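You operate a simulated robot arm through the tools that you are given. There is no shell and no other tool. Be economical: measure what you need, move in short steps, check, and stop when the job is done.

You run a simulated robot arm. Do the job below in one go: nothing can be reset, and whatever is moved stays where it is left.

Task
Clean the marked spots on both panels on the mat with the blue pad.
Fine: wet it at the cleaner dish first; put it back after. What is to be rubbed or washed off counts as gone when no trace of it is left.

The check looks at the end state, three seconds after you hand in, the way a careful person would. Anything else that was tipped, shoved, dropped, spilled or broken makes it a failure.

Robot
A 6-joint arm with a two-finger parallel gripper, fixed in place. Base frame: the origin is at the foot of the arm, x ahead of it, y to its left, z up; the work surface is at about z = 0.002. Readings come in m, degrees, newtons and seconds.
With the tool pointing down near the work surface it reaches from about 0.14 to 0.58 m from the base axis. Its first joint turns from -66.0 to 66.0 degrees. Payload 2.1 kg.
Tool frame: the origin (TCP) lies between the finger pads and is the grasp point; the fingertips stand 0.03 m ahead of it; z points along the fingers, y is the line along which they close. Largest opening 0.094 m; finger width 0.028, thickness 0.01; the body of the gripper, 0.05 by 0.096 m, starts 0.055 m behind the TCP.
Orientation is told as [roll, pitch, yaw] about the base's x, y, z axes, in that order, counted from this pose: with the fingers straight down and closing along the base's y, the tool's x points along the base's -x, its y along +y and its z along -z.

Tools
- The arm moves only by the tool play_rows. Its argument "moves" is a list of rows, each a list of 7 numbers: the shift along the tool's x, y, z in units of 25 mm (1.0 is 25 mm), then the turn, a rotation vector about the tool's x, y, z in units of 4 degrees (1.0 is 4 degrees), then the closure, from 0 (fully open) to 1 (shut). In form: [[x, y, z, rx, ry, rz, claw], ...]. A call has 1 to 8 rows; each row shifts and turns the commanded pose from where the row before left it, along the tool's axes as they then stand. A call with a number of a shift or a turn outside -1 to 1 is refused whole. Each row takes 0.2 s and may step no farther than 0.05 m and 8.6 degrees from the row before; otherwise, or with a gripper value out of range, the whole call is refused. Where a pose cannot be reached the arm comes as near as it can. A force on the tool above 90 N (or 10 N above the force at the start of the call, whichever is more), or a blocked arm, ends the call early, and 0.2 s more pass. The fingers move at their own pace (about 0.072 m/s each) and stop on an object; they squeeze with about 24 N. The grip force told is the motor's: it shows also when the fingers shut on nothing. Time passes only in rows, and 0.2 s behind the last, so rows that do not move let the fingers close. The reply holds the time, the measured pose of the TCP, the force on the tool along the base axes, the opening and the grip force, in the units named above and with some noise, with the torque about the TCP (base axes, N m) and any sound that the robot's microphone picked up.
- Cameras (640 x 400 px; columns grow to the right, rows downward): "scene" is fixed at [0.0395, -0.3605, 0.491]; the picture's right is [0.90, -0.45, 0.00], its down [-0.23, -0.45, -0.86] and it looks along [0.38, 0.77, -0.51] (base axes); focal length 290 px, centre (320, 200). "wrist" rides on the gripper at [0.076, 0.014, -0.103] in the tool frame; the picture's right is [-0.18, 0.98, 0.00], its down [-0.75, -0.14, -0.64] and it looks along [-0.63, -0.12, 0.77] (tool axes); focal length 243 px, centre (320, 200). There is no depth. A picture from a camera that has moved, and an enlarged one, comes with that camera's place and axes in the base frame and with its lens.
- capture(camera): a new picture of that camera. No time passes.
- close_up(camera, box): a new picture of the part [left, top, right, bottom] of that camera's present view, enlarged. No time passes.
- finish_job(): hands the job in; it is judged then, once.

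Work in short steps. Places have to be worked out from the pictures, the camera data and where the tool is seen: move nearer, look again, correct. Check each grasp and each placing, and mend what went wrong. You have 120 turns and 76 pictures in all, those below and enlarged ones among them. Open the gripper and draw the arm clear of the work before you hand the job in, unless the task says otherwise; then end with one line.

The tools are called after "Emit:" by a JSON object that holds its "op" and its "data". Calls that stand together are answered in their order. play_rows: Moves the arm, as the interface text tells. Its arguments: {"type":"object","properties":{"moves":{"type":"array"}},"required":["moves"]} The other tools are called the same way: capture (camera) takes a picture; close_up (camera, box) takes an enlarged picture of a part of a camera's view; finish_job () hands the job in.

At the start:

```text
time: 0.0
tool_pos: [0.3156, -0.0489, 0.3322]
ee_rot: [0.1, -0.1, 0.0]
ft_force: [0.0, -0.4, 0.4]
moment: [-0.01, -0.01, 0.0]
grip_width: 0.094
gripper_force: 0.0
```

scene: 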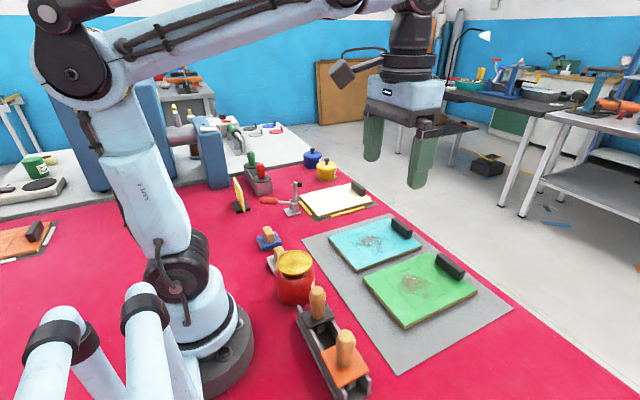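
wrist: 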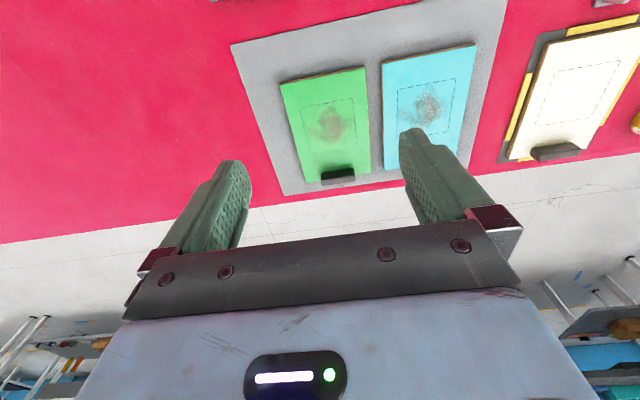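

I start by enlarging the scene around the blue pad, dish and panels to identify the objects.

Emit:
{"op": "close_up", "data": {"camera": "scene", "box": [220, 130, 380, 230]}}

Emit:
{"op": "close_up", "data": {"camera": "scene", "box": [240, 210, 400, 400]}}

Emit:
{"op": "close_up", "data": {"camera": "scene", "box": [310, 200, 490, 340]}}

```text
4.00 times, centred on (300, 180) of scene
camera zoom: at [0.0395, -0.3605, 0.491], right [0.9, -0.45, 0.0], down [-0.23, -0.45, -0.86], along [0.38, 0.77, -0.51], focal length 1161 px, centre (400, 280)
```

zoom: 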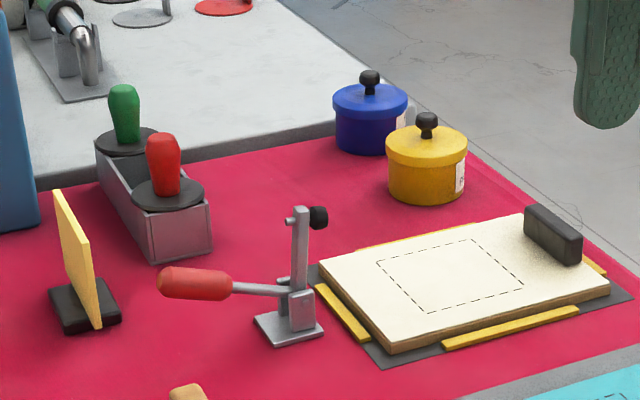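

```text
2.11 times, centred on (320, 305) of scene
camera zoom: at [0.0395, -0.3605, 0.491], right [0.9, -0.45, 0.0], down [-0.23, -0.45, -0.86], along [0.38, 0.77, -0.51], focal length 611 px, centre (320, -21)
```

zoom: 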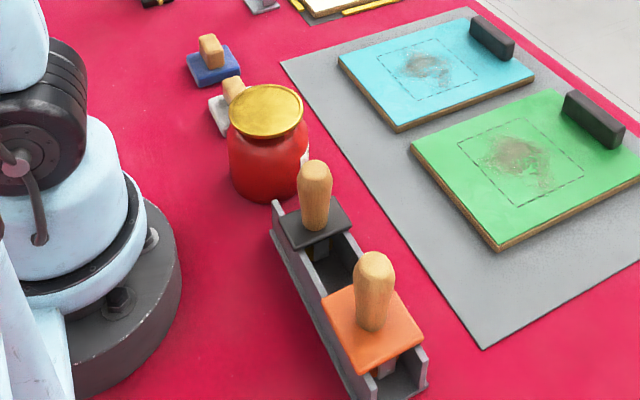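

```text
2.86 times, centred on (400, 270) of scene
camera zoom: at [0.0395, -0.3605, 0.491], right [0.9, -0.45, 0.0], down [-0.23, -0.45, -0.86], along [0.38, 0.77, -0.51], focal length 829 px, centre (91, 0)
```

zoom: 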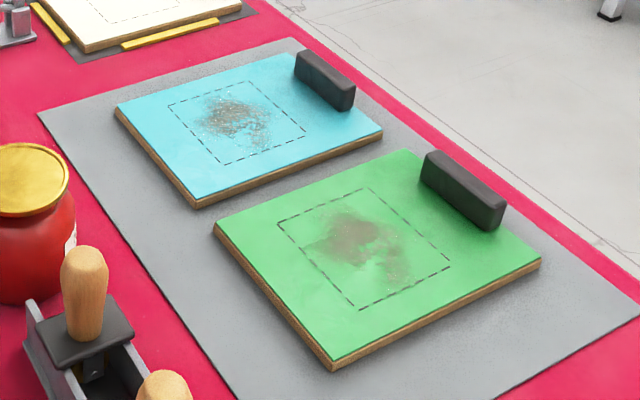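

The blue pad seems to be at about (0.18, 0.23), the green panel at (0.42, -0.06) and the blue panel at (0.42, 0.10). I haven't found the cleaner dish yet, so I turn the wrist towards +y to survey.

Emit:
{"op": "play_rows", "data": {"moves": [[0.5, 0, 0, 0, 0, -1, 0], [0.5, 0, 0, 0, 0, -1, 0], [0.5, 0, 0, 0, 0, -1, 0], [0.5, 0, 0, 0, 0, -1, 0], [0.5, 0, 0, 0, 0, -1, 0], [0.5, 0, 0, 0, 0, -1, 0], [0.5, 0, 0, 0, 0, -1, 0], [0.5, 0, 0, 0, 0, -1, 0]]}}

Emit:
{"op": "capture", "data": {"camera": "wrist"}}

Emit:
{"op": "capture", "data": {"camera": "scene"}}

```text
time: 1.8
tool_pos: [0.22, -0.0717, 0.3326]
ee_rot: [0.0, -0.1, 32.1]
ft_force: [-1.0, 1.4, 0.2]
moment: [-0.02, 0.01, 0.0]
grip_width: 0.0942
gripper_force: 0.1
```

```text
70 pictures are left
camera wrist: at [0.1467, -0.1002, 0.4358], right [-0.37, 0.93, 0.0], down [0.71, 0.28, 0.64], along [0.6, 0.24, -0.77], focal length 243 px, centre (320, 200)
```

wrist: 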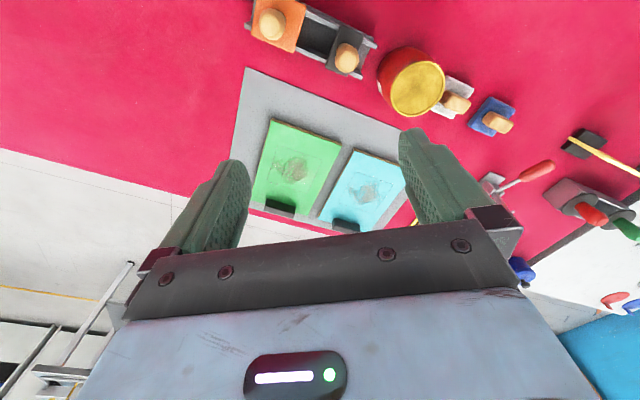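

```text
69 pictures are left
```

scene: 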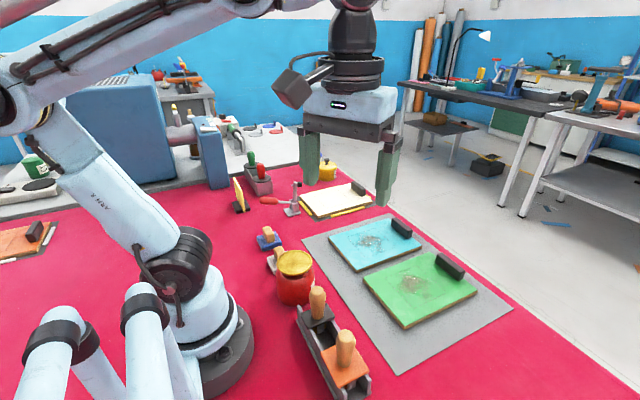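

The red can with a brass top could be a plunger-can type dish; I look closer at it and the pads.

Emit:
{"op": "close_up", "data": {"camera": "wrist", "box": [360, 30, 540, 145]}}

Emit:
{"op": "close_up", "data": {"camera": "scene", "box": [240, 220, 330, 310]}}

```text
3.48 times, centred on (450, 88) of wrist
camera zoom: at [0.1467, -0.1002, 0.4358], right [-0.37, 0.93, 0.0], down [0.71, 0.28, 0.64], along [0.6, 0.24, -0.77], focal length 844 px, centre (-132, 591)
```

zoom: 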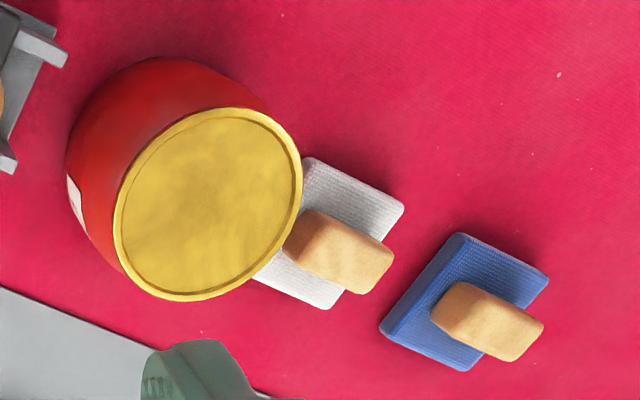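

```text
4.44 times, centred on (285, 265) of scene
camera zoom: at [0.0395, -0.3605, 0.491], right [0.9, -0.45, 0.0], down [-0.23, -0.45, -0.86], along [0.38, 0.77, -0.51], focal length 1290 px, centre (476, -89)
```

zoom: 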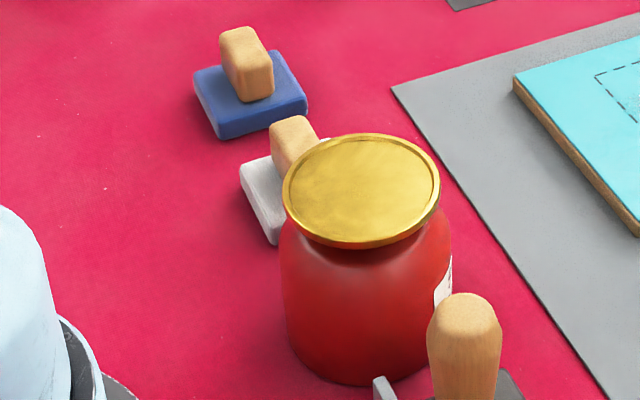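

The red can has a spring-type brass dish, which is the wetting dish. The blue pad sits near (0.187, 0.232) with a wooden handle bar. I move over towards it, turning to yaw about 90, and look.

Emit:
{"op": "play_rows", "data": {"moves": [[-0.15, 0.245, 0.1, 0, 0, -1, 0], [-0.15, 0.245, 0.1, 0, 0, -1, 0], [-0.15, 0.245, 0.1, 0, 0, -1, 0], [-0.15, 0.245, 0.1, 0, 0, -1, 0], [-0.15, 0.245, 0.1, 0, 0, -1, 0], [-0.15, 0.245, 0.1, 0, 0, -1, 0], [-0.15, 0.245, 0.1, 0, 0, -1, 0], [-0.15, 0.245, 0.1, 0, 0, -1, 0]]}}

Emit:
{"op": "play_rows", "data": {"moves": [[-0.286, 0.16, 0.1, 0, 0, -1, 0], [-0.286, 0.16, 0.1, 0, 0, -1, 0], [-0.286, 0.16, 0.1, 0, 0, -1, 0], [-0.286, 0.16, 0.1, 0, 0, -1, 0], [-0.286, 0.16, 0.1, 0, 0, -1, 0], [-0.286, 0.16, 0.1, 0, 0, -1, 0], [-0.286, 0.16, 0.1, 0, 0, -0.5, 0]]}}

Emit:
{"op": "capture", "data": {"camera": "wrist"}}

```text
time: 3.6
tool_pos: [0.2059, -0.0179, 0.3117]
ee_rot: [-0.2, 0.1, 64.0]
ft_force: [-0.1, -0.2, -1.0]
moment: [-0.01, 0.0, 0.03]
grip_width: 0.094
gripper_force: 0.1
```

```text
time: 5.2
tool_pos: [0.1911, 0.0373, 0.2938]
ee_rot: [-0.1, 0.0, 90.2]
ft_force: [0.7, 0.7, 0.0]
moment: [-0.03, 0.0, 0.0]
grip_width: 0.0942
gripper_force: 0.0
```

```text
66 pictures are left
camera wrist: at [0.1769, -0.039, 0.3977], right [-0.98, 0.18, 0.0], down [0.14, 0.75, 0.64], along [0.12, 0.63, -0.77], focal length 243 px, centre (320, 200)
```

wrist: 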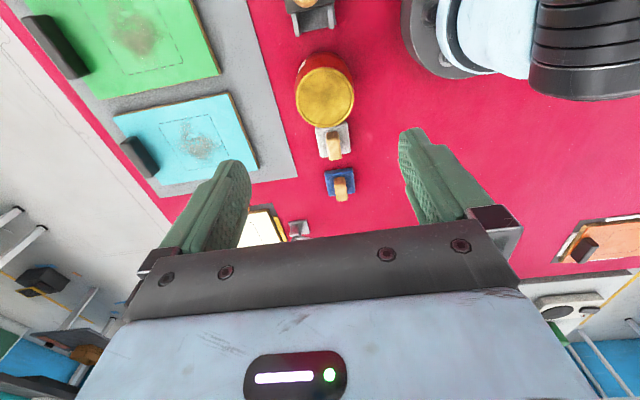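

Blue pad, white pad and can are all visible in a row along y. I zoom in to measure.

Emit:
{"op": "close_up", "data": {"camera": "wrist", "box": [280, 110, 400, 210]}}

Emit:
{"op": "close_up", "data": {"camera": "wrist", "box": [260, 40, 400, 140]}}

```text
4.00 times, centred on (340, 160) of wrist
camera zoom: at [0.1769, -0.039, 0.3977], right [-0.98, 0.18, 0.0], down [0.14, 0.75, 0.64], along [0.12, 0.63, -0.77], focal length 970 px, centre (240, 360)
```

zoom: 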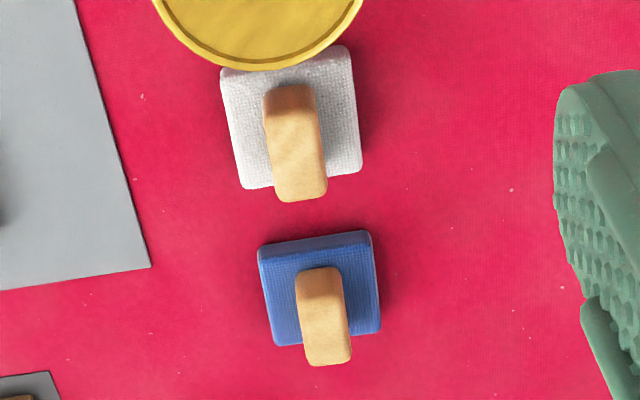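

```text
4.00 times, centred on (330, 90) of wrist
camera zoom: at [0.1769, -0.039, 0.3977], right [-0.98, 0.18, 0.0], down [0.14, 0.75, 0.64], along [0.12, 0.63, -0.77], focal length 970 px, centre (280, 640)
```

zoom: 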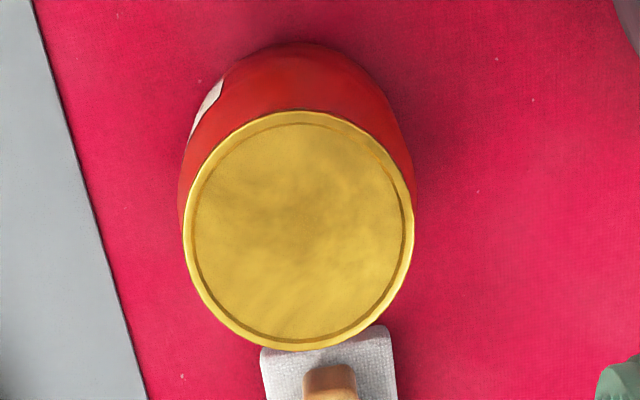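

Blue pad centre ≈ (0.190, 0.238), aligned with base axes, handle about 28 mm wide along x with its top at z≈0.048. Dish ≈ (0.188, 0.054), z≈0.088. I move above the pad and lower to z≈0.12.

Emit:
{"op": "play_rows", "data": {"moves": [[-1, 0, 0.8, 0, 0, 0, 0.3], [-1, 0, 0.8, 0, 0, 0, 0.3], [-1, 0, 0.8, 0, 0, 0, 0.3], [-1, 0, 0.8, 0, 0, 0, 0.3], [-1, 0, 0.8, 0, 0, 0, 0.3], [-1, 0, 0.8, 0, 0, 0, 0.3], [-1, 0, 0.8, 0, 0, 0, 0.3], [-1, 0, 0.8, 0, 0, 0, 0.3]]}}

Emit:
{"op": "capture", "data": {"camera": "wrist"}}

Emit:
{"op": "close_up", "data": {"camera": "scene", "box": [200, 150, 340, 270]}}

```text
time: 7.0
tool_pos: [0.1925, 0.2377, 0.1366]
ee_rot: [-0.1, 0.1, 89.9]
ft_force: [0.2, -1.0, -0.4]
moment: [-0.02, -0.03, -0.02]
grip_width: 0.0656
gripper_force: 0.1
```

```text
63 pictures are left
camera wrist: at [0.1773, 0.1611, 0.2406], right [-0.98, 0.18, 0.0], down [0.14, 0.75, 0.64], along [0.12, 0.63, -0.77], focal length 243 px, centre (320, 200)
```

wrist: 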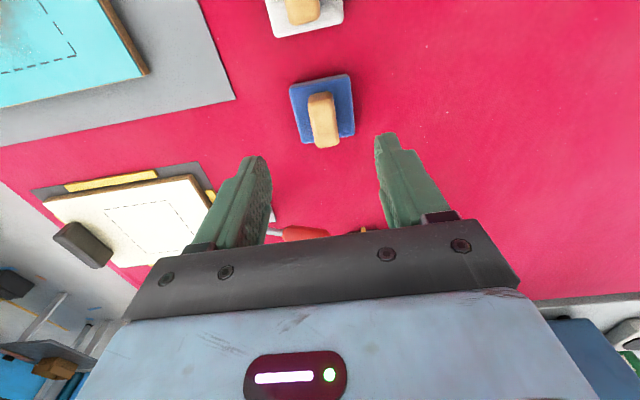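

```text
3.33 times, centred on (270, 210) of scene
camera zoom: at [0.0395, -0.3605, 0.491], right [0.9, -0.45, 0.0], down [-0.23, -0.45, -0.86], along [0.38, 0.77, -0.51], focal length 967 px, centre (487, 167)
```

zoom: 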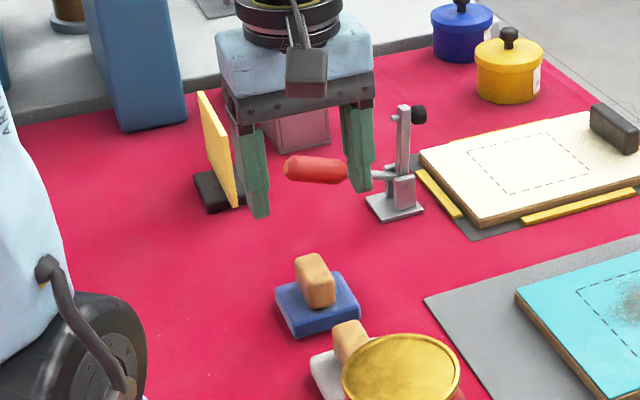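

The pad is confirmed at (0.189, 0.240). I trim x and lower to TCP z≈0.054, stopping above the pad base.

Emit:
{"op": "play_rows", "data": {"moves": [[-0.08, 0.14, 0.6, 0, 0, 0, 0.3], [0, 0, 0.8, 0, 0, 0, 0.3], [0, 0, 0.8, 0, 0, 0, 0.3], [0, 0, 0.6, 0, 0, 0, 0.3], [0, 0, 0.45, 0, 0, 0, 0.3], [0, 0, 0, 0, 0, 0, 0.3]]}}

Emit:
{"op": "capture", "data": {"camera": "wrist"}}

Emit:
{"op": "close_up", "data": {"camera": "scene", "box": [220, 190, 320, 270]}}

```text
time: 8.4
tool_pos: [0.1885, 0.2398, 0.0523]
ee_rot: [-0.2, 0.0, 90.0]
ft_force: [0.5, -0.1, -0.2]
moment: [0.0, 0.01, -0.01]
grip_width: 0.0657
gripper_force: 0.2
```

```text
61 pictures are left
camera wrist: at [0.173, 0.1624, 0.1569], right [-0.98, 0.18, 0.0], down [0.14, 0.75, 0.64], along [0.12, 0.63, -0.77], focal length 243 px, centre (320, 200)
```

wrist: 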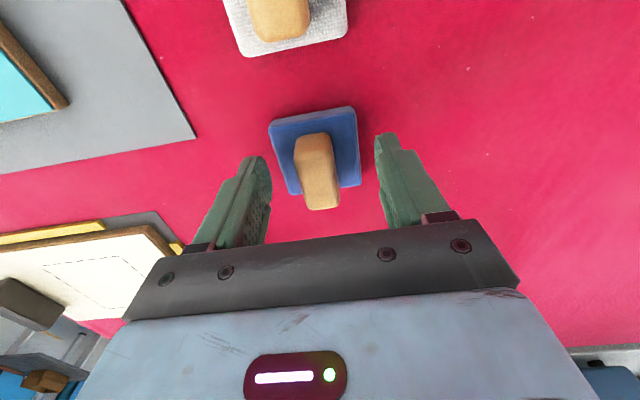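

```text
5.00 times, centred on (270, 230) of scene
camera zoom: at [0.0395, -0.3605, 0.491], right [0.9, -0.45, 0.0], down [-0.23, -0.45, -0.86], along [0.38, 0.77, -0.51], focal length 1451 px, centre (570, 50)
```

zoom: 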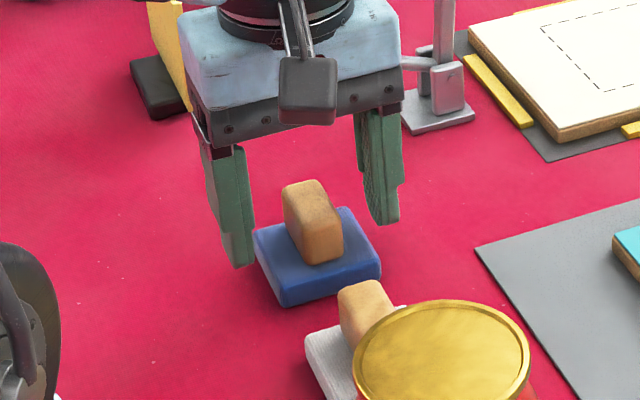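

Fingers straddle the handle, with no contact. Now I close.

Emit:
{"op": "play_rows", "data": {"moves": [[0, 0, 0, 0, 0, 0, 0.6], [0, 0, 0, 0, 0, 0, 1], [0, 0, 0, 0, 0, 0, 1], [0, 0, 0, 0, 0, 0, 1], [0, 0, 0, 0, 0, 0, 1]]}}

```text
time: 9.6
tool_pos: [0.1875, 0.2381, 0.053]
ee_rot: [-0.2, 0.0, 90.0]
ft_force: [-0.2, 0.2, 0.1]
moment: [0.0, -0.01, -0.01]
grip_width: 0.0208
gripper_force: 24.4
```

Gripped with a 21 mm opening and 24 N. I lift it straight up and check.

Emit:
{"op": "play_rows", "data": {"moves": [[0, 0, -0.4, 0, 0, 0, 1], [0, 0, -0.8, 0, 0, 0, 1], [0, 0, -1, 0, 0, 0, 1], [0, 0, -1, 0, 0, 0, 1], [0, 0, -1, 0, 0, 0, 1], [0, 0, -1, 0, 0, 0, 1], [0, 0, -0.6, 0, 0, 0, 1]]}}

Emit:
{"op": "capture", "data": {"camera": "wrist"}}

Emit:
{"op": "close_up", "data": {"camera": "scene", "box": [220, 150, 340, 310]}}

```text
time: 11.2
tool_pos: [0.188, 0.24, 0.1992]
ee_rot: [-0.2, 0.0, 90.0]
ft_force: [0.1, 0.7, -0.7]
moment: [0.01, -0.01, -0.01]
grip_width: 0.0209
gripper_force: 24.1
```

```text
59 pictures are left
camera wrist: at [0.1741, 0.1638, 0.3028], right [-0.98, 0.18, 0.0], down [0.14, 0.75, 0.64], along [0.12, 0.63, -0.77], focal length 243 px, centre (320, 200)
```

wrist: 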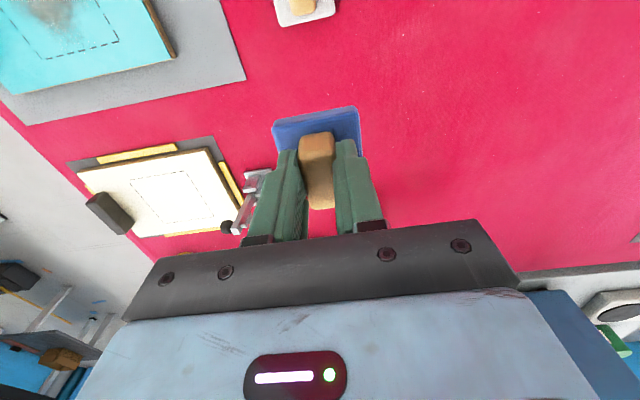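

```text
2.50 times, centred on (280, 230) of scene
camera zoom: at [0.0395, -0.3605, 0.491], right [0.9, -0.45, 0.0], down [-0.23, -0.45, -0.86], along [0.38, 0.77, -0.51], focal length 726 px, centre (420, 125)
```

zoom: 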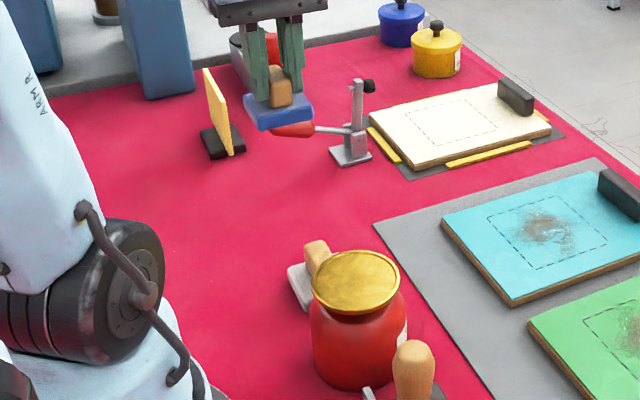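

Pad held level. I carry it over the dish at z≈0.20.

Emit:
{"op": "play_rows", "data": {"moves": [[0.93, 0, 0, 0, 0, 0, 1], [0.93, 0, 0, 0, 0, 0, 1], [0.93, 0, 0, 0, 0, 0, 1], [0.93, 0, 0, 0, 0, 0, 1], [0.93, 0, 0, 0, 0, 0, 1], [0.93, 0, 0, 0, 0, 0, 1], [0.93, 0, 0, 0, 0, 0, 1], [0.93, 0, 0, 0, 0, 0, 1]]}}

Emit:
{"op": "play_rows", "data": {"moves": [[0, 0, 0.6, 0, 0, 0, 1], [0, 0, 0.6, 0, 0, 0, 1], [0, 0, 0.4, 0, 0, 0, 1], [0, 0, 0, 0, 0, 0, 1]]}}

Emit:
{"op": "close_up", "data": {"camera": "wrist", "box": [200, 60, 440, 220]}}

Emit:
{"op": "close_up", "data": {"camera": "scene", "box": [230, 200, 350, 320]}}

```text
time: 13.0
tool_pos: [0.1876, 0.0533, 0.1976]
ee_rot: [-0.1, 0.0, 90.1]
ft_force: [-0.3, -0.3, -0.1]
moment: [0.03, -0.01, -0.01]
grip_width: 0.0208
gripper_force: 24.0
```

```text
time: 14.0
tool_pos: [0.1875, 0.0535, 0.159]
ee_rot: [-0.1, 0.0, 90.0]
ft_force: [1.1, -0.4, 0.3]
moment: [0.01, 0.0, 0.02]
grip_width: 0.0209
gripper_force: 24.3
```

```text
2.50 times, centred on (320, 140) of wrist
camera zoom: at [0.1723, -0.0222, 0.2623], right [-0.98, 0.18, 0.0], down [0.14, 0.75, 0.64], along [0.12, 0.63, -0.77], focal length 606 px, centre (320, 350)
```

zoom: 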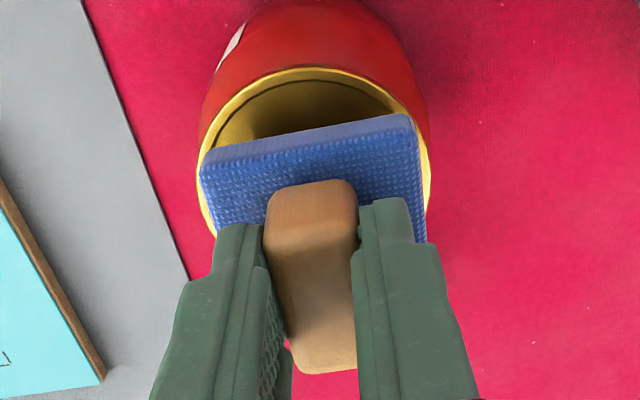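

```text
3.33 times, centred on (290, 260) of scene
camera zoom: at [0.0395, -0.3605, 0.491], right [0.9, -0.45, 0.0], down [-0.23, -0.45, -0.86], along [0.38, 0.77, -0.51], focal length 967 px, centre (420, 0)
```

zoom: 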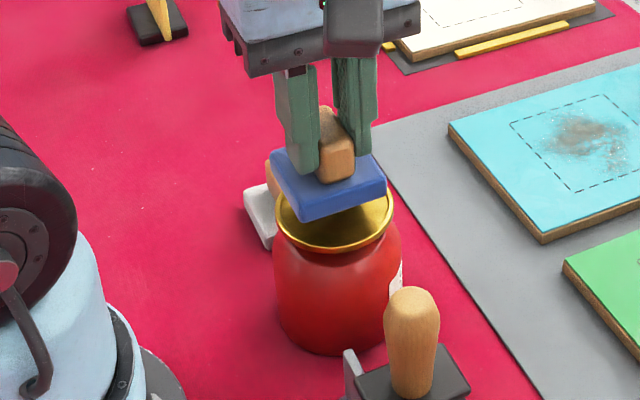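

Centred over the dish. I lower slowly, watching the force.

Emit:
{"op": "play_rows", "data": {"moves": [[0, 0, 0.3, 0, 0, 0, 1], [0, 0, 0.2, 0, 0, 0, 1], [0, 0, 0.15, 0, 0, 0, 1], [0, 0, 0.1, 0, 0, 0, 1], [0, 0, 0, 0, 0, 0, 1]]}}

```text
time: 15.2
tool_pos: [0.1876, 0.0541, 0.1399]
ee_rot: [-0.2, 0.0, 89.9]
ft_force: [-0.6, 0.2, 0.9]
moment: [0.02, 0.04, 0.01]
grip_width: 0.0211
gripper_force: 24.3
```

Emit:
{"op": "play_rows", "data": {"moves": [[0, 0, 0.1, 0, 0, 0, 1], [0, 0, 0.1, 0, 0, 0, 1], [0, 0, 0, 0, 0, 0, 1]]}}

Emit:
{"op": "close_up", "data": {"camera": "scene", "box": [230, 200, 350, 320]}}

```text
time: 16.0
tool_pos: [0.1896, 0.0535, 0.1338]
ee_rot: [-0.1, 0.0, 90.0]
ft_force: [-0.9, 0.6, 1.0]
moment: [0.02, 0.03, 0.04]
grip_width: 0.021
gripper_force: 24.1
```

```text
3.33 times, centred on (290, 260) of scene
camera zoom: at [0.0395, -0.3605, 0.491], right [0.9, -0.45, 0.0], down [-0.23, -0.45, -0.86], along [0.38, 0.77, -0.51], focal length 967 px, centre (420, 0)
```

zoom: 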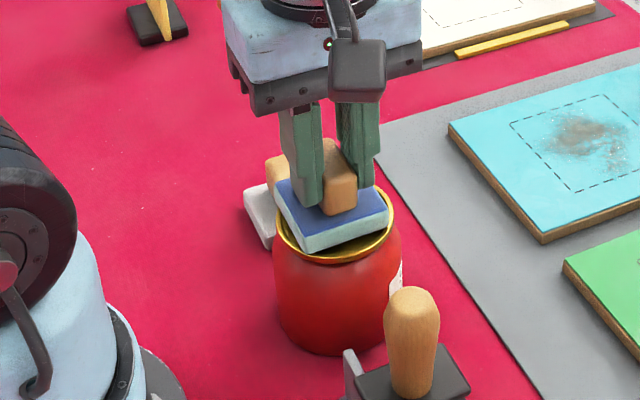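

The pad's lower part has turned pale, as if it is wetting. I press slightly further for firm contact with the dish.

Emit:
{"op": "play_rows", "data": {"moves": [[0, 0, 0.1, 0, 0, 0, 1], [0, 0, 0.1, 0, 0, 0, 1], [0, 0, 0, 0, 0, 0, 1], [0, 0, 0, 0, 0, 0, 1]]}}

Emit:
{"op": "close_up", "data": {"camera": "scene", "box": [230, 200, 350, 320]}}

```text
time: 17.0
tool_pos: [0.1888, 0.0548, 0.1293]
ee_rot: [-0.1, 0.1, 90.1]
ft_force: [-2.9, 1.7, 21.7]
moment: [0.03, 0.1, 0.0]
grip_width: 0.0209
gripper_force: 24.0
```

```text
3.33 times, centred on (290, 260) of scene
camera zoom: at [0.0394, -0.3605, 0.491], right [0.9, -0.45, 0.0], down [-0.23, -0.45, -0.86], along [0.38, 0.77, -0.51], focal length 967 px, centre (420, 0)
```

zoom: 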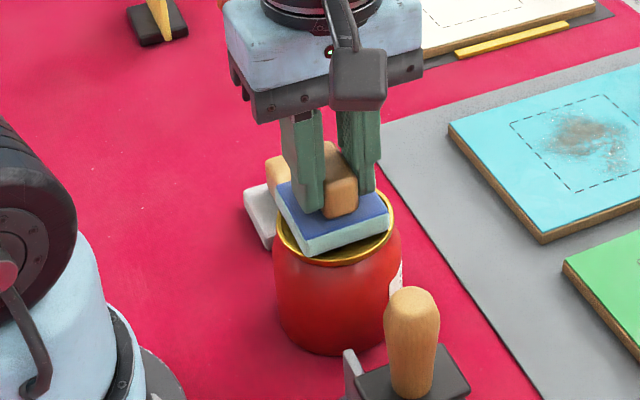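

21.7 N contact against the dish and the pad is visibly wet. I lift off and carry it to the blue panel, whose marked square is about x 0.37–0.46, y 0.064–0.147.

Emit:
{"op": "play_rows", "data": {"moves": [[0, 0, -0.3, 0, 0, 0, 1], [0, 0, -0.8, 0, 0, 0, 1], [0, 0, -1, 0, 0, 0, 1], [0, 0, 0, 0, 0, 0, 1]]}}

Emit:
{"op": "close_up", "data": {"camera": "scene", "box": [230, 200, 350, 320]}}

Emit:
{"op": "play_rows", "data": {"moves": [[-0.25, -1, 0, 0, 0, 0, 1], [-0.25, -1, 0, 0, 0, 0, 1], [-0.25, -1, 0, 0, 0, 0, 1], [-0.25, -1, 0, 0, 0, 0, 1], [-0.25, -1, 0, 0, 0, 0, 1], [-0.25, -1, 0, 0, 0, 0, 1], [-0.25, -1, 0, 0, 0, 0, 1], [-0.25, -1, 0, 0, 0, 0, 1]]}}

Emit:
{"op": "capture", "data": {"camera": "wrist"}}

Emit:
{"op": "capture", "data": {"camera": "scene"}}

```text
time: 18.0
tool_pos: [0.1872, 0.0538, 0.1814]
ee_rot: [-0.2, 0.1, 90.1]
ft_force: [-0.4, 0.3, -0.9]
moment: [-0.03, 0.02, -0.01]
grip_width: 0.0208
gripper_force: 23.5
```

```text
3.33 times, centred on (290, 260) of scene
camera zoom: at [0.0395, -0.3605, 0.491], right [0.9, -0.45, 0.0], down [-0.23, -0.45, -0.86], along [0.38, 0.77, -0.51], focal length 967 px, centre (420, 0)
```

zoom: 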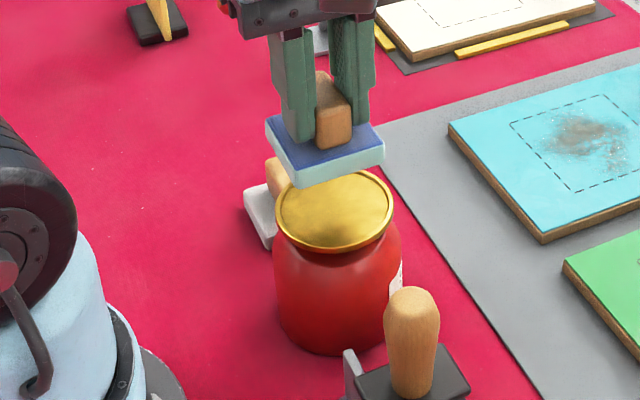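

```text
time: 19.8
tool_pos: [0.389, 0.103, 0.1816]
ee_rot: [-0.1, -0.1, 90.0]
ft_force: [-0.2, 0.4, -0.7]
moment: [-0.02, -0.02, -0.01]
grip_width: 0.021
gripper_force: 23.5
```

```text
52 pictures are left
camera wrist: at [0.3741, 0.0266, 0.2844], right [-0.98, 0.18, 0.0], down [0.14, 0.75, 0.64], along [0.12, 0.63, -0.77], focal length 243 px, centre (320, 200)
```

wrist: 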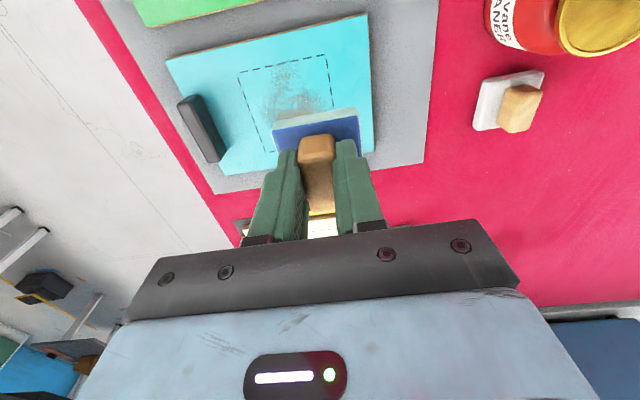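

```text
51 pictures are left
```

scene: 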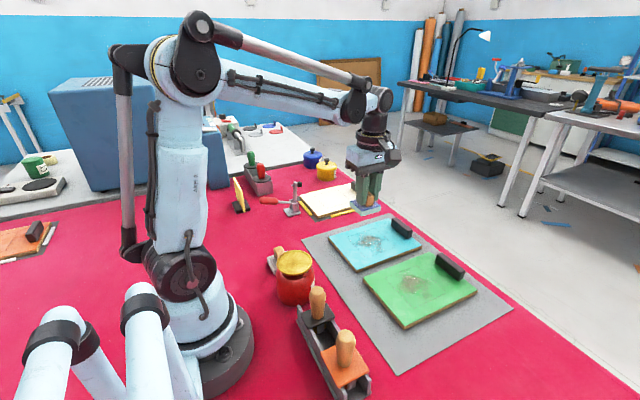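

The can's label reads "...CLEANER", good. The square spans x 0.37–0.463, y 0.067–0.147. I lower the pad over its near corner to just above the panel.

Emit:
{"op": "play_rows", "data": {"moves": [[0.3, -0.3, 0.8, 0, 0, 0, 1], [0, 0, 1, 0, 0, 0, 1], [0, 0, 1, 0, 0, 0, 1], [0, 0, 0.8, 0, 0, 0, 1], [0, 0, 0.2, 0, 0, 0, 1], [0, 0, 0, 0, 0, 0, 1]]}}

Emit:
{"op": "close_up", "data": {"camera": "scene", "box": [310, 180, 490, 330]}}

```text
time: 21.2
tool_pos: [0.3962, 0.0959, 0.0871]
ee_rot: [-0.1, 0.0, 90.0]
ft_force: [-0.3, -0.6, 0.8]
moment: [-0.04, -0.02, 0.03]
grip_width: 0.0211
gripper_force: 23.9
```

```text
2.67 times, centred on (400, 255) of scene
camera zoom: at [0.0395, -0.3605, 0.491], right [0.9, -0.45, 0.0], down [-0.23, -0.45, -0.86], along [0.38, 0.77, -0.51], focal length 774 px, centre (107, 53)
```

zoom: 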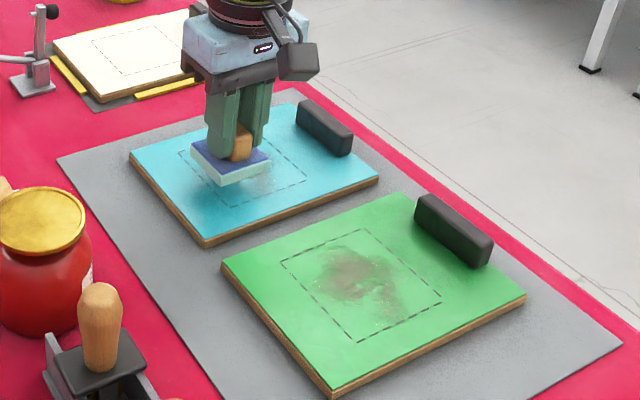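

I lower further to find contact.

Emit:
{"op": "play_rows", "data": {"moves": [[0, 0, 0.2, 0, 0, 0, 1], [0, 0, 0.2, 0, 0, 0, 1], [0, 0, 0.1, 0, 0, 0, 1], [0, 0, 0, 0, 0, 0, 1]]}}

```text
time: 22.2
tool_pos: [0.3958, 0.0951, 0.075]
ee_rot: [0.0, 0.0, 90.0]
ft_force: [0.4, 0.8, -0.9]
moment: [0.0, 0.0, 0.01]
grip_width: 0.0212
gripper_force: 24.0
```

Emit:
{"op": "play_rows", "data": {"moves": [[0, 0, 0.1, 0, 0, 0, 1], [0, 0, 0.08, 0, 0, 0, 1], [0, 0, 0, 0, 0, 0, 1]]}}

```text
time: 23.0
tool_pos: [0.3955, 0.0958, 0.0702]
ee_rot: [-0.1, 0.0, 89.9]
ft_force: [0.1, 0.9, -0.4]
moment: [0.02, -0.03, 0.02]
grip_width: 0.0208
gripper_force: 24.7
```

Emit:
{"op": "play_rows", "data": {"moves": [[0, 0, 0.08, 0, 0, 0, 1], [0, 0, 0, 0, 0, 0, 1]]}}

```text
time: 23.6
tool_pos: [0.3962, 0.0954, 0.0684]
ee_rot: [0.0, -0.1, 90.0]
ft_force: [0.7, 0.2, 0.2]
moment: [0.01, -0.02, 0.04]
grip_width: 0.0209
gripper_force: 23.8
```

Emit:
{"op": "play_rows", "data": {"moves": [[0, 0, 0.06, 0, 0, 0, 1], [0, 0, 0.06, 0, 0, 0, 1], [0, 0, 0, 0, 0, 0, 1]]}}

Emit:
{"op": "close_up", "data": {"camera": "scene", "box": [330, 190, 430, 270]}}

```text
time: 24.4
tool_pos: [0.3964, 0.0964, 0.0657]
ee_rot: [-0.2, 0.0, 90.0]
ft_force: [0.4, -0.3, -1.3]
moment: [0.01, 0.01, 0.0]
grip_width: 0.0211
gripper_force: 23.8
```

```text
5.00 times, centred on (380, 230) of scene
camera zoom: at [0.0395, -0.3605, 0.491], right [0.9, -0.45, 0.0], down [-0.23, -0.45, -0.86], along [0.38, 0.77, -0.51], focal length 1451 px, centre (20, 50)
```

zoom: 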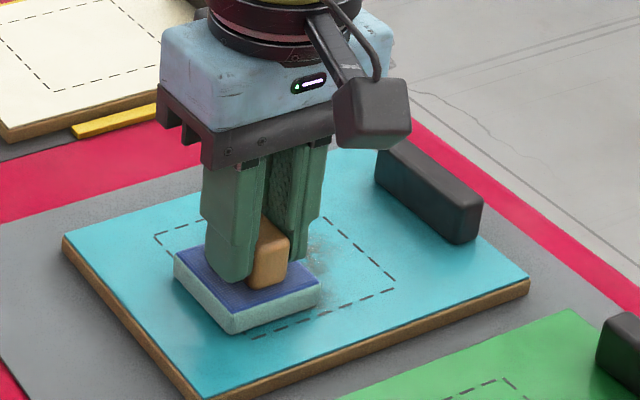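

The pad is just about to touch; I keep stepping down.

Emit:
{"op": "play_rows", "data": {"moves": [[0, 0, 0.06, 0, 0, 0, 1], [0, 0, 0.06, 0, 0, 0, 1], [0, 0, 0, 0, 0, 0, 1]]}}

```text
time: 25.2
tool_pos: [0.3954, 0.0957, 0.0625]
ee_rot: [-0.1, -0.1, 90.0]
ft_force: [5.6, 0.3, 26.2]
moment: [0.05, -0.07, 0.0]
grip_width: 0.0212
gripper_force: 23.5
```

Contact at z≈0.0625 with 26 N. I ease off a touch and make a first stroke in +x, watching whether the panel stays put.

Emit:
{"op": "play_rows", "data": {"moves": [[0, -0.3, -0.04, 0, 0, 0, 1], [0, -0.4, 0, 0, 0, 0, 1], [0, -0.5, 0, 0, 0, 0, 1], [0, -0.5, 0, 0, 0, 0, 1], [0, 0, 0, 0, 0, 0, 1]]}}

Emit:
{"op": "close_up", "data": {"camera": "scene", "box": [310, 180, 490, 330]}}

```text
time: 26.4
tool_pos: [0.4376, 0.0957, 0.0622]
ee_rot: [0.0, 0.0, 90.1]
ft_force: [-5.9, -0.5, 13.0]
moment: [-0.04, 0.2, -0.01]
grip_width: 0.021
gripper_force: 24.1
```

```text
2.67 times, centred on (400, 255) of scene
camera zoom: at [0.0394, -0.3605, 0.491], right [0.9, -0.45, 0.0], down [-0.23, -0.45, -0.86], along [0.38, 0.77, -0.51], focal length 774 px, centre (107, 53)
```

zoom: 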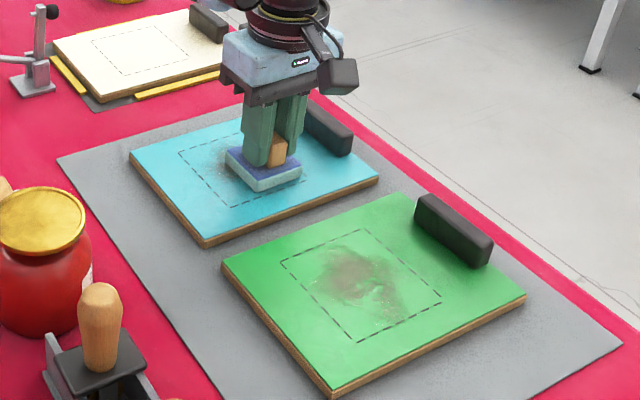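

Panel stays put and the stroke runs smoothly at 13 N. I continue with a raster across the whole square.

Emit:
{"op": "play_rows", "data": {"moves": [[-0.5, 0, 0, 0, 0, 0, 1], [0, 0.6, 0, 0, 0, 0, 1], [0, 0.6, 0, 0, 0, 0, 1], [0, 0.5, 0, 0, 0, 0, 1], [-0.5, 0, 0, 0, 0, 0, 1], [0, -0.6, 0, 0, 0, 0, 1], [0, -0.6, 0, 0, 0, 0, 1], [0, -0.5, 0, 0, 0, 0, 1]]}}

Emit:
{"op": "play_rows", "data": {"moves": [[0.5, 0, 0, 0, 0, 0, 1], [0, 0.6, 0, 0, 0, 0, 1], [0, 0.6, 0, 0, 0, 0, 1], [0, 0.5, 0, 0, 0, 0, 1], [0.5, 0, 0, 0, 0, 0, 1], [0, -0.6, 0, 0, 0, 0, 1], [0, -0.6, 0, 0, 0, 0, 1], [0, -0.5, 0, 0, 0, 0, 1]]}}

Emit:
{"op": "play_rows", "data": {"moves": [[-0.6, 0, 0, 0, 0, 0, 1], [-0.5, 0, 0, 0, 0, 0, 1], [0, 0.6, 0, 0, 0, 0, 1], [0.6, 0, 0, 0, 0, 0, 1], [0.5, 0, 0, 0, 0, 0, 1], [0, 0.6, 0, 0, 0, 0, 1], [-0.6, 0, 0, 0, 0, 0, 1], [-0.5, 0, 0, 0, 0, 0, 1]]}}

Emit:
{"op": "play_rows", "data": {"moves": [[0, 0.5, 0, 0, 0, 0, 1], [0.6, 0, 0, 0, 0, 0, 1], [0.5, 0, 0, 0, 0, 0, 1], [0, 0, -0.3, 0, 0, 0, 1], [0, 0, -1, 0, 0, 0, 1], [0.6, 0.6, -1, 0, 0, 0, 1], [1, 1, -1, 0, 0, 0, 1], [0, 0, 0, 0, 0, 0, 1]]}}

Emit:
{"op": "close_up", "data": {"camera": "scene", "box": [310, 180, 490, 330]}}

Emit:
{"op": "capture", "data": {"camera": "wrist"}}

```text
time: 28.2
tool_pos: [0.4388, 0.1214, 0.0634]
ee_rot: [-0.1, 0.0, 90.1]
ft_force: [-0.1, 0.4, -1.0]
moment: [-0.03, 0.02, -0.01]
grip_width: 0.0209
gripper_force: 24.2
```

```text
time: 30.0
tool_pos: [0.4391, 0.0963, 0.0643]
ee_rot: [-0.2, 0.0, 90.0]
ft_force: [0.0, 0.4, 0.6]
moment: [-0.05, 0.01, -0.03]
grip_width: 0.0209
gripper_force: 23.9
```

```text
time: 31.8
tool_pos: [0.4081, 0.1229, 0.0646]
ee_rot: [0.0, 0.0, 90.1]
ft_force: [0.5, 0.1, -0.5]
moment: [0.01, 0.0, 0.01]
grip_width: 0.0212
gripper_force: 23.8
```

```text
time: 33.6
tool_pos: [0.3554, 0.0554, 0.146]
ee_rot: [-0.1, 0.1, 90.1]
ft_force: [0.0, -0.2, -0.6]
moment: [-0.02, -0.01, -0.01]
grip_width: 0.0211
gripper_force: 23.4
```

```text
2.67 times, centred on (400, 255) of scene
camera zoom: at [0.0395, -0.3605, 0.491], right [0.9, -0.45, 0.0], down [-0.23, -0.45, -0.86], along [0.38, 0.77, -0.51], focal length 774 px, centre (107, 53)
```

zoom: 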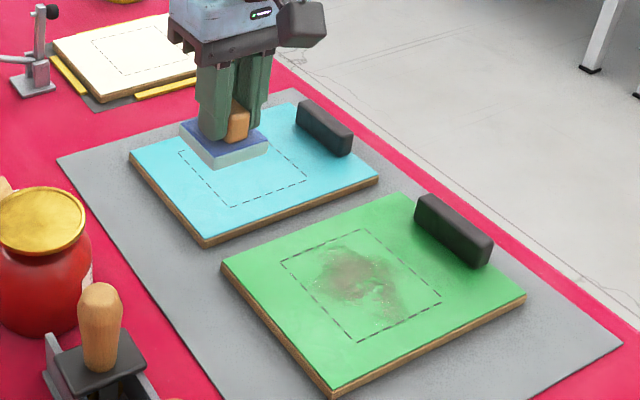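

```text
46 pictures are left
camera wrist: at [0.3412, -0.0216, 0.2508], right [-0.98, 0.18, 0.0], down [0.14, 0.75, 0.64], along [0.12, 0.63, -0.77], focal length 243 px, centre (320, 200)
```

wrist: 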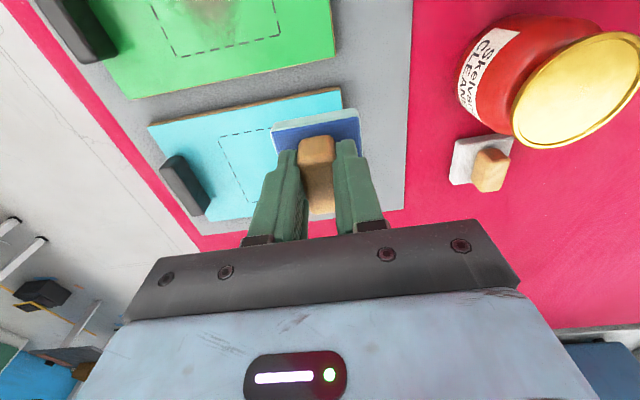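

Blue panel looks clean in the visible part; z had crept up near the end, so I'll verify the rest. I move over the green panel and look at the blue one.

Emit:
{"op": "play_rows", "data": {"moves": [[1, -0.4, 0, 0, 0, 0, 1], [1, -0.4, 0, 0, 0, 0, 1], [1, -0.4, 0, 0, 0, 0, 1], [1, -0.4, 0, 0, 0, 0, 1], [0, 0, 0, 0, 0, 0, 1]]}}

Emit:
{"op": "close_up", "data": {"camera": "scene", "box": [320, 200, 430, 275]}}

Emit:
{"op": "capture", "data": {"camera": "wrist"}}

```text
time: 34.8
tool_pos: [0.3948, -0.0447, 0.146]
ee_rot: [-0.2, -0.1, 90.0]
ft_force: [-0.1, 0.0, -0.9]
moment: [0.0, 0.0, 0.01]
grip_width: 0.0209
gripper_force: 24.3
```

```text
5.33 times, centred on (375, 238) of scene
camera zoom: at [0.0395, -0.3605, 0.491], right [0.9, -0.45, 0.0], down [-0.23, -0.45, -0.86], along [0.38, 0.77, -0.51], focal length 1548 px, centre (27, 0)
```

zoom: 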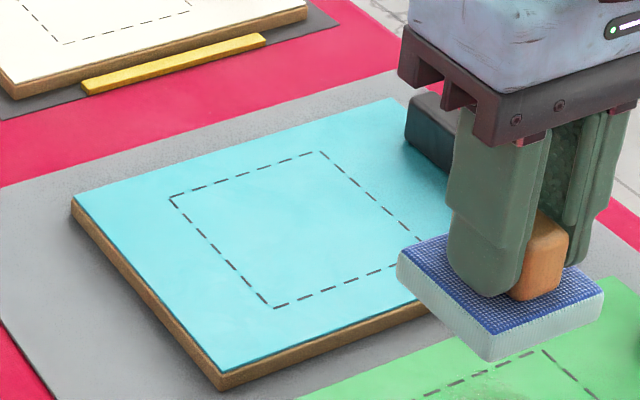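

```text
44 pictures are left
camera wrist: at [0.3811, -0.1208, 0.2506], right [-0.98, 0.18, 0.0], down [0.14, 0.75, 0.64], along [0.12, 0.63, -0.77], focal length 243 px, centre (320, 200)
```

wrist: 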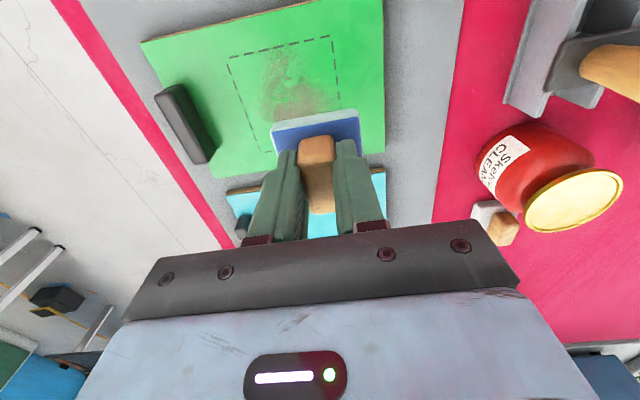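

Blue square looks clean. Now the green panel (square about x 0.37–0.46, y -0.102 to -0.012): I lower at (0.397, -0.042).

Emit:
{"op": "play_rows", "data": {"moves": [[-0.1, -0.05, 0.8, 0, 0, 0, 1], [0, 0, 1, 0, 0, 0, 1], [0, 0, 1, 0, 0, 0, 1], [0, 0, 0.4, 0, 0, 0, 1], [0, 0, 0, 0, 0, 0, 1]]}}

Emit:
{"op": "play_rows", "data": {"moves": [[0, 0, 0.06, 0, 0, 0, 1], [0, 0, 0.04, 0, 0, 0, 1], [0, 0, 0, 0, 0, 0, 1]]}}

```text
time: 36.0
tool_pos: [0.3968, -0.0412, 0.0658]
ee_rot: [-0.1, -0.1, 89.9]
ft_force: [0.2, -0.1, 0.6]
moment: [-0.01, 0.03, 0.0]
grip_width: 0.021
gripper_force: 24.2
```

```text
time: 36.8
tool_pos: [0.3965, -0.0417, 0.0633]
ee_rot: [0.0, 0.0, 90.0]
ft_force: [0.6, 0.2, -1.9]
moment: [-0.02, 0.03, -0.02]
grip_width: 0.021
gripper_force: 23.9
```

Emit:
{"op": "play_rows", "data": {"moves": [[0, 0, 0.05, 0, 0, 0, 1], [0, 0, 0.03, 0, 0, 0, 1], [0, 0, 0, 0, 0, 0, 1]]}}

```text
time: 37.6
tool_pos: [0.3972, -0.0418, 0.0619]
ee_rot: [0.1, -0.1, 90.0]
ft_force: [-5.5, -0.5, 71.1]
moment: [0.05, 0.15, -0.01]
grip_width: 0.0211
gripper_force: 24.1
```

71 N is too much; I back off 1 mm and check.

Emit:
{"op": "play_rows", "data": {"moves": [[0, 0, -0.045, 0, 0, 0, 1], [0, 0, 0, 0, 0, 0, 1]]}}

```text
time: 38.2
tool_pos: [0.3982, -0.0426, 0.0613]
ee_rot: [-0.1, 0.0, 90.0]
ft_force: [-1.5, -1.7, 43.5]
moment: [0.01, 0.11, 0.01]
grip_width: 0.0209
gripper_force: 23.8
```

Emit:
{"op": "play_rows", "data": {"moves": [[0, 0, -0.04, 0, 0, 0, 1], [0, 0, 0, 0, 0, 0, 1]]}}

```text
time: 38.8
tool_pos: [0.3971, -0.0411, 0.0632]
ee_rot: [0.0, 0.0, 89.9]
ft_force: [0.9, -0.6, 0.4]
moment: [-0.06, -0.04, 0.03]
grip_width: 0.0209
gripper_force: 24.3
```

Contact lies within the last millimetre; I add ~0.6 mm and begin rubbing.

Emit:
{"op": "play_rows", "data": {"moves": [[0, 0, 0.025, 0, 0, 0, 1], [0, -0.6, 0, 0, 0, 0, 1], [0, -0.6, 0, 0, 0, 0, 1], [0, -0.5, 0, 0, 0, 0, 1], [0.4, 0, 0, 0, 0, 0, 1], [0, 0.6, 0, 0, 0, 0, 1], [0, 0.6, 0, 0, 0, 0, 1], [0, 0.5, 0, 0, 0, 0, 1]]}}

```text
time: 40.6
tool_pos: [0.3975, -0.0526, 0.0609]
ee_rot: [-0.3, 0.1, 90.0]
ft_force: [13.2, -0.5, 31.1]
moment: [0.08, -0.24, -0.04]
grip_width: 0.0212
gripper_force: 24.0
```

Emit:
{"op": "play_rows", "data": {"moves": [[0.4, 0, -0.01, 0, 0, 0, 1], [0, -0.6, 0, 0, 0, 0, 1], [0, -0.6, 0, 0, 0, 0, 1], [0, -0.5, 0, 0, 0, 0, 1], [0.5, 0, 0, 0, 0, 0, 1], [0, 0.6, 0, 0, 0, 0, 1], [0, 0.6, 0, 0, 0, 0, 1], [0, 0.5, 0, 0, 0, 0, 1]]}}

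Emit:
{"op": "close_up", "data": {"camera": "scene", "box": [310, 200, 490, 340]}}

```text
time: 42.4
tool_pos: [0.3943, -0.0748, 0.064]
ee_rot: [-0.1, 0.0, 90.0]
ft_force: [-0.2, 1.0, -0.9]
moment: [0.01, -0.06, -0.02]
grip_width: 0.0211
gripper_force: 24.4
```

```text
2.86 times, centred on (400, 270) of scene
camera zoom: at [0.0395, -0.3605, 0.491], right [0.9, -0.45, 0.0], down [-0.23, -0.45, -0.86], along [0.38, 0.77, -0.51], focal length 829 px, centre (91, 0)
```

zoom: 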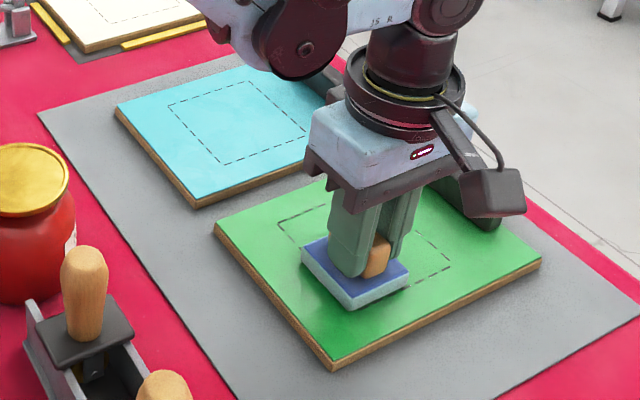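

The panel hasn't moved, and the far corner still shows something. I press back down ~0.8 mm and rub back in the other direction.

Emit:
{"op": "play_rows", "data": {"moves": [[0, 0, 0.035, 0, 0, 0, 1], [0, -0.3, 0, 0, 0, 0, 1], [0, 0, 0, 0, 0, 0, 1]]}}

```text
time: 43.2
tool_pos: [0.4037, -0.0737, 0.0628]
ee_rot: [0.0, 0.1, 90.0]
ft_force: [-6.1, 0.4, 13.5]
moment: [-0.08, 0.16, 0.01]
grip_width: 0.021
gripper_force: 23.8
```

Emit:
{"op": "play_rows", "data": {"moves": [[0, -0.5, 0.005, 0, 0, 0, 1], [0, -0.5, 0.005, 0, 0, 0, 1], [0, -0.4, 0, 0, 0, 0, 1], [-0.4, 0, 0, 0, 0, 0, 1], [-0.5, 0, 0, 0, 0, 0, 1], [-0.5, 0, 0, 0, 0, 0, 1], [0, 0.5, 0, 0, 0, 0, 1], [0.5, 0, 0, 0, 0, 0, 1]]}}

Emit:
{"op": "play_rows", "data": {"moves": [[0.5, 0, 0.01, 0, 0, 0, 1], [0.5, 0, 0, 0, 0, 0, 1], [0, 0.5, 0, 0, 0, 0, 1], [-0.5, 0, 0, 0, 0, 0, 1], [-0.5, 0, 0.01, 0, 0, 0, 1], [-0.5, 0, 0, 0, 0, 0, 1], [0, 0.6, 0, 0, 0, 0, 1], [0.5, 0, 0, 0, 0, 0, 1]]}}

```text
time: 45.0
tool_pos: [0.426, -0.0506, 0.0621]
ee_rot: [0.0, -0.2, 90.1]
ft_force: [0.5, 5.0, 12.9]
moment: [0.08, 0.0, 0.01]
grip_width: 0.0209
gripper_force: 24.0
```

```text
time: 46.8
tool_pos: [0.399, -0.0493, 0.0622]
ee_rot: [0.0, -0.4, 90.2]
ft_force: [-1.2, 17.6, 39.9]
moment: [0.09, -0.18, 0.12]
grip_width: 0.0211
gripper_force: 24.1
```

Whole square covered with steady contact. I lift clear to the side and look.

Emit:
{"op": "play_rows", "data": {"moves": [[0, 0, -0.3, 0, 0, 0, 1], [0, 0, -0.8, 0, 0, 0, 1], [-0.5, 0.8, -1, 0, 0, 0, 1], [-0.8, 1, -1, 0, 0, 0, 1], [-1, 1, -1, 0, 0, 0, 1], [-1, 1, -0.5, 0, 0, 0, 1], [-1, 1, 0, 0, 0, 0, 1], [0, 1, 0, 0, 0, 0, 1]]}}

Emit:
{"op": "close_up", "data": {"camera": "scene", "box": [360, 235, 480, 330]}}

Emit:
{"op": "close_up", "data": {"camera": "scene", "box": [320, 200, 430, 275]}}

Emit:
{"op": "capture", "data": {"camera": "wrist"}}

```text
time: 48.6
tool_pos: [0.2533, 0.0546, 0.1761]
ee_rot: [-0.1, 0.0, 90.0]
ft_force: [-0.8, 0.6, -0.4]
moment: [-0.01, 0.01, -0.01]
grip_width: 0.0212
gripper_force: 23.9
```

```text
4.21 times, centred on (420, 282) of scene
camera zoom: at [0.0395, -0.3605, 0.491], right [0.9, -0.45, 0.0], down [-0.23, -0.45, -0.86], along [0.38, 0.77, -0.51], focal length 1222 px, centre (-101, -147)
```

zoom: 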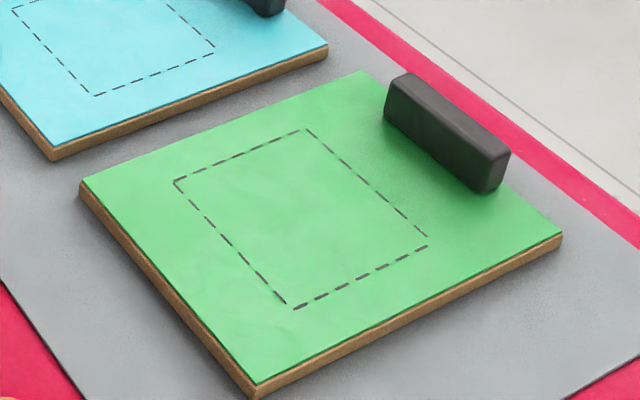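

```text
5.33 times, centred on (375, 238) of scene
camera zoom: at [0.0395, -0.3605, 0.491], right [0.9, -0.45, 0.0], down [-0.23, -0.45, -0.86], along [0.38, 0.77, -0.51], focal length 1548 px, centre (27, 0)
```

zoom: 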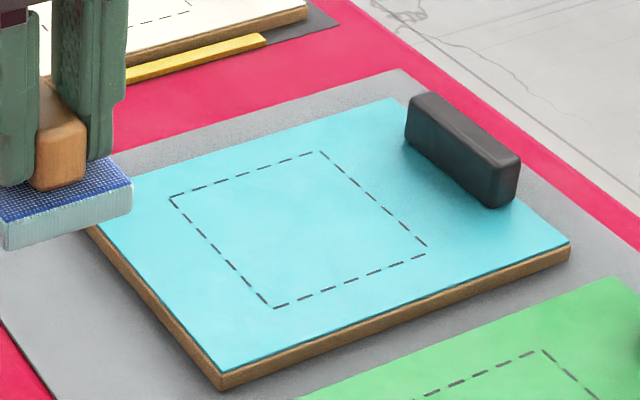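

```text
40 pictures are left
camera wrist: at [0.2383, -0.0221, 0.2806], right [-0.98, 0.18, 0.0], down [0.14, 0.75, 0.64], along [0.12, 0.63, -0.77], focal length 243 px, centre (320, 200)
```

wrist: 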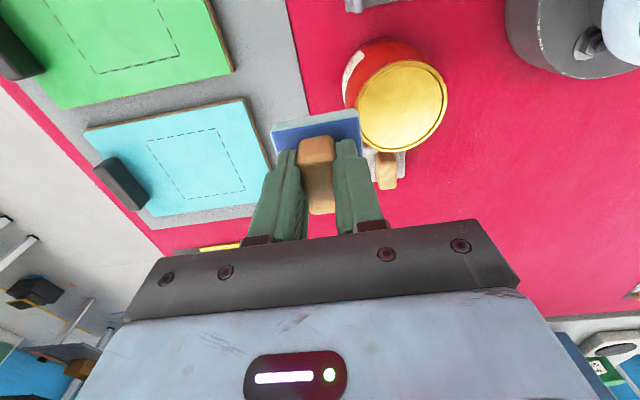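

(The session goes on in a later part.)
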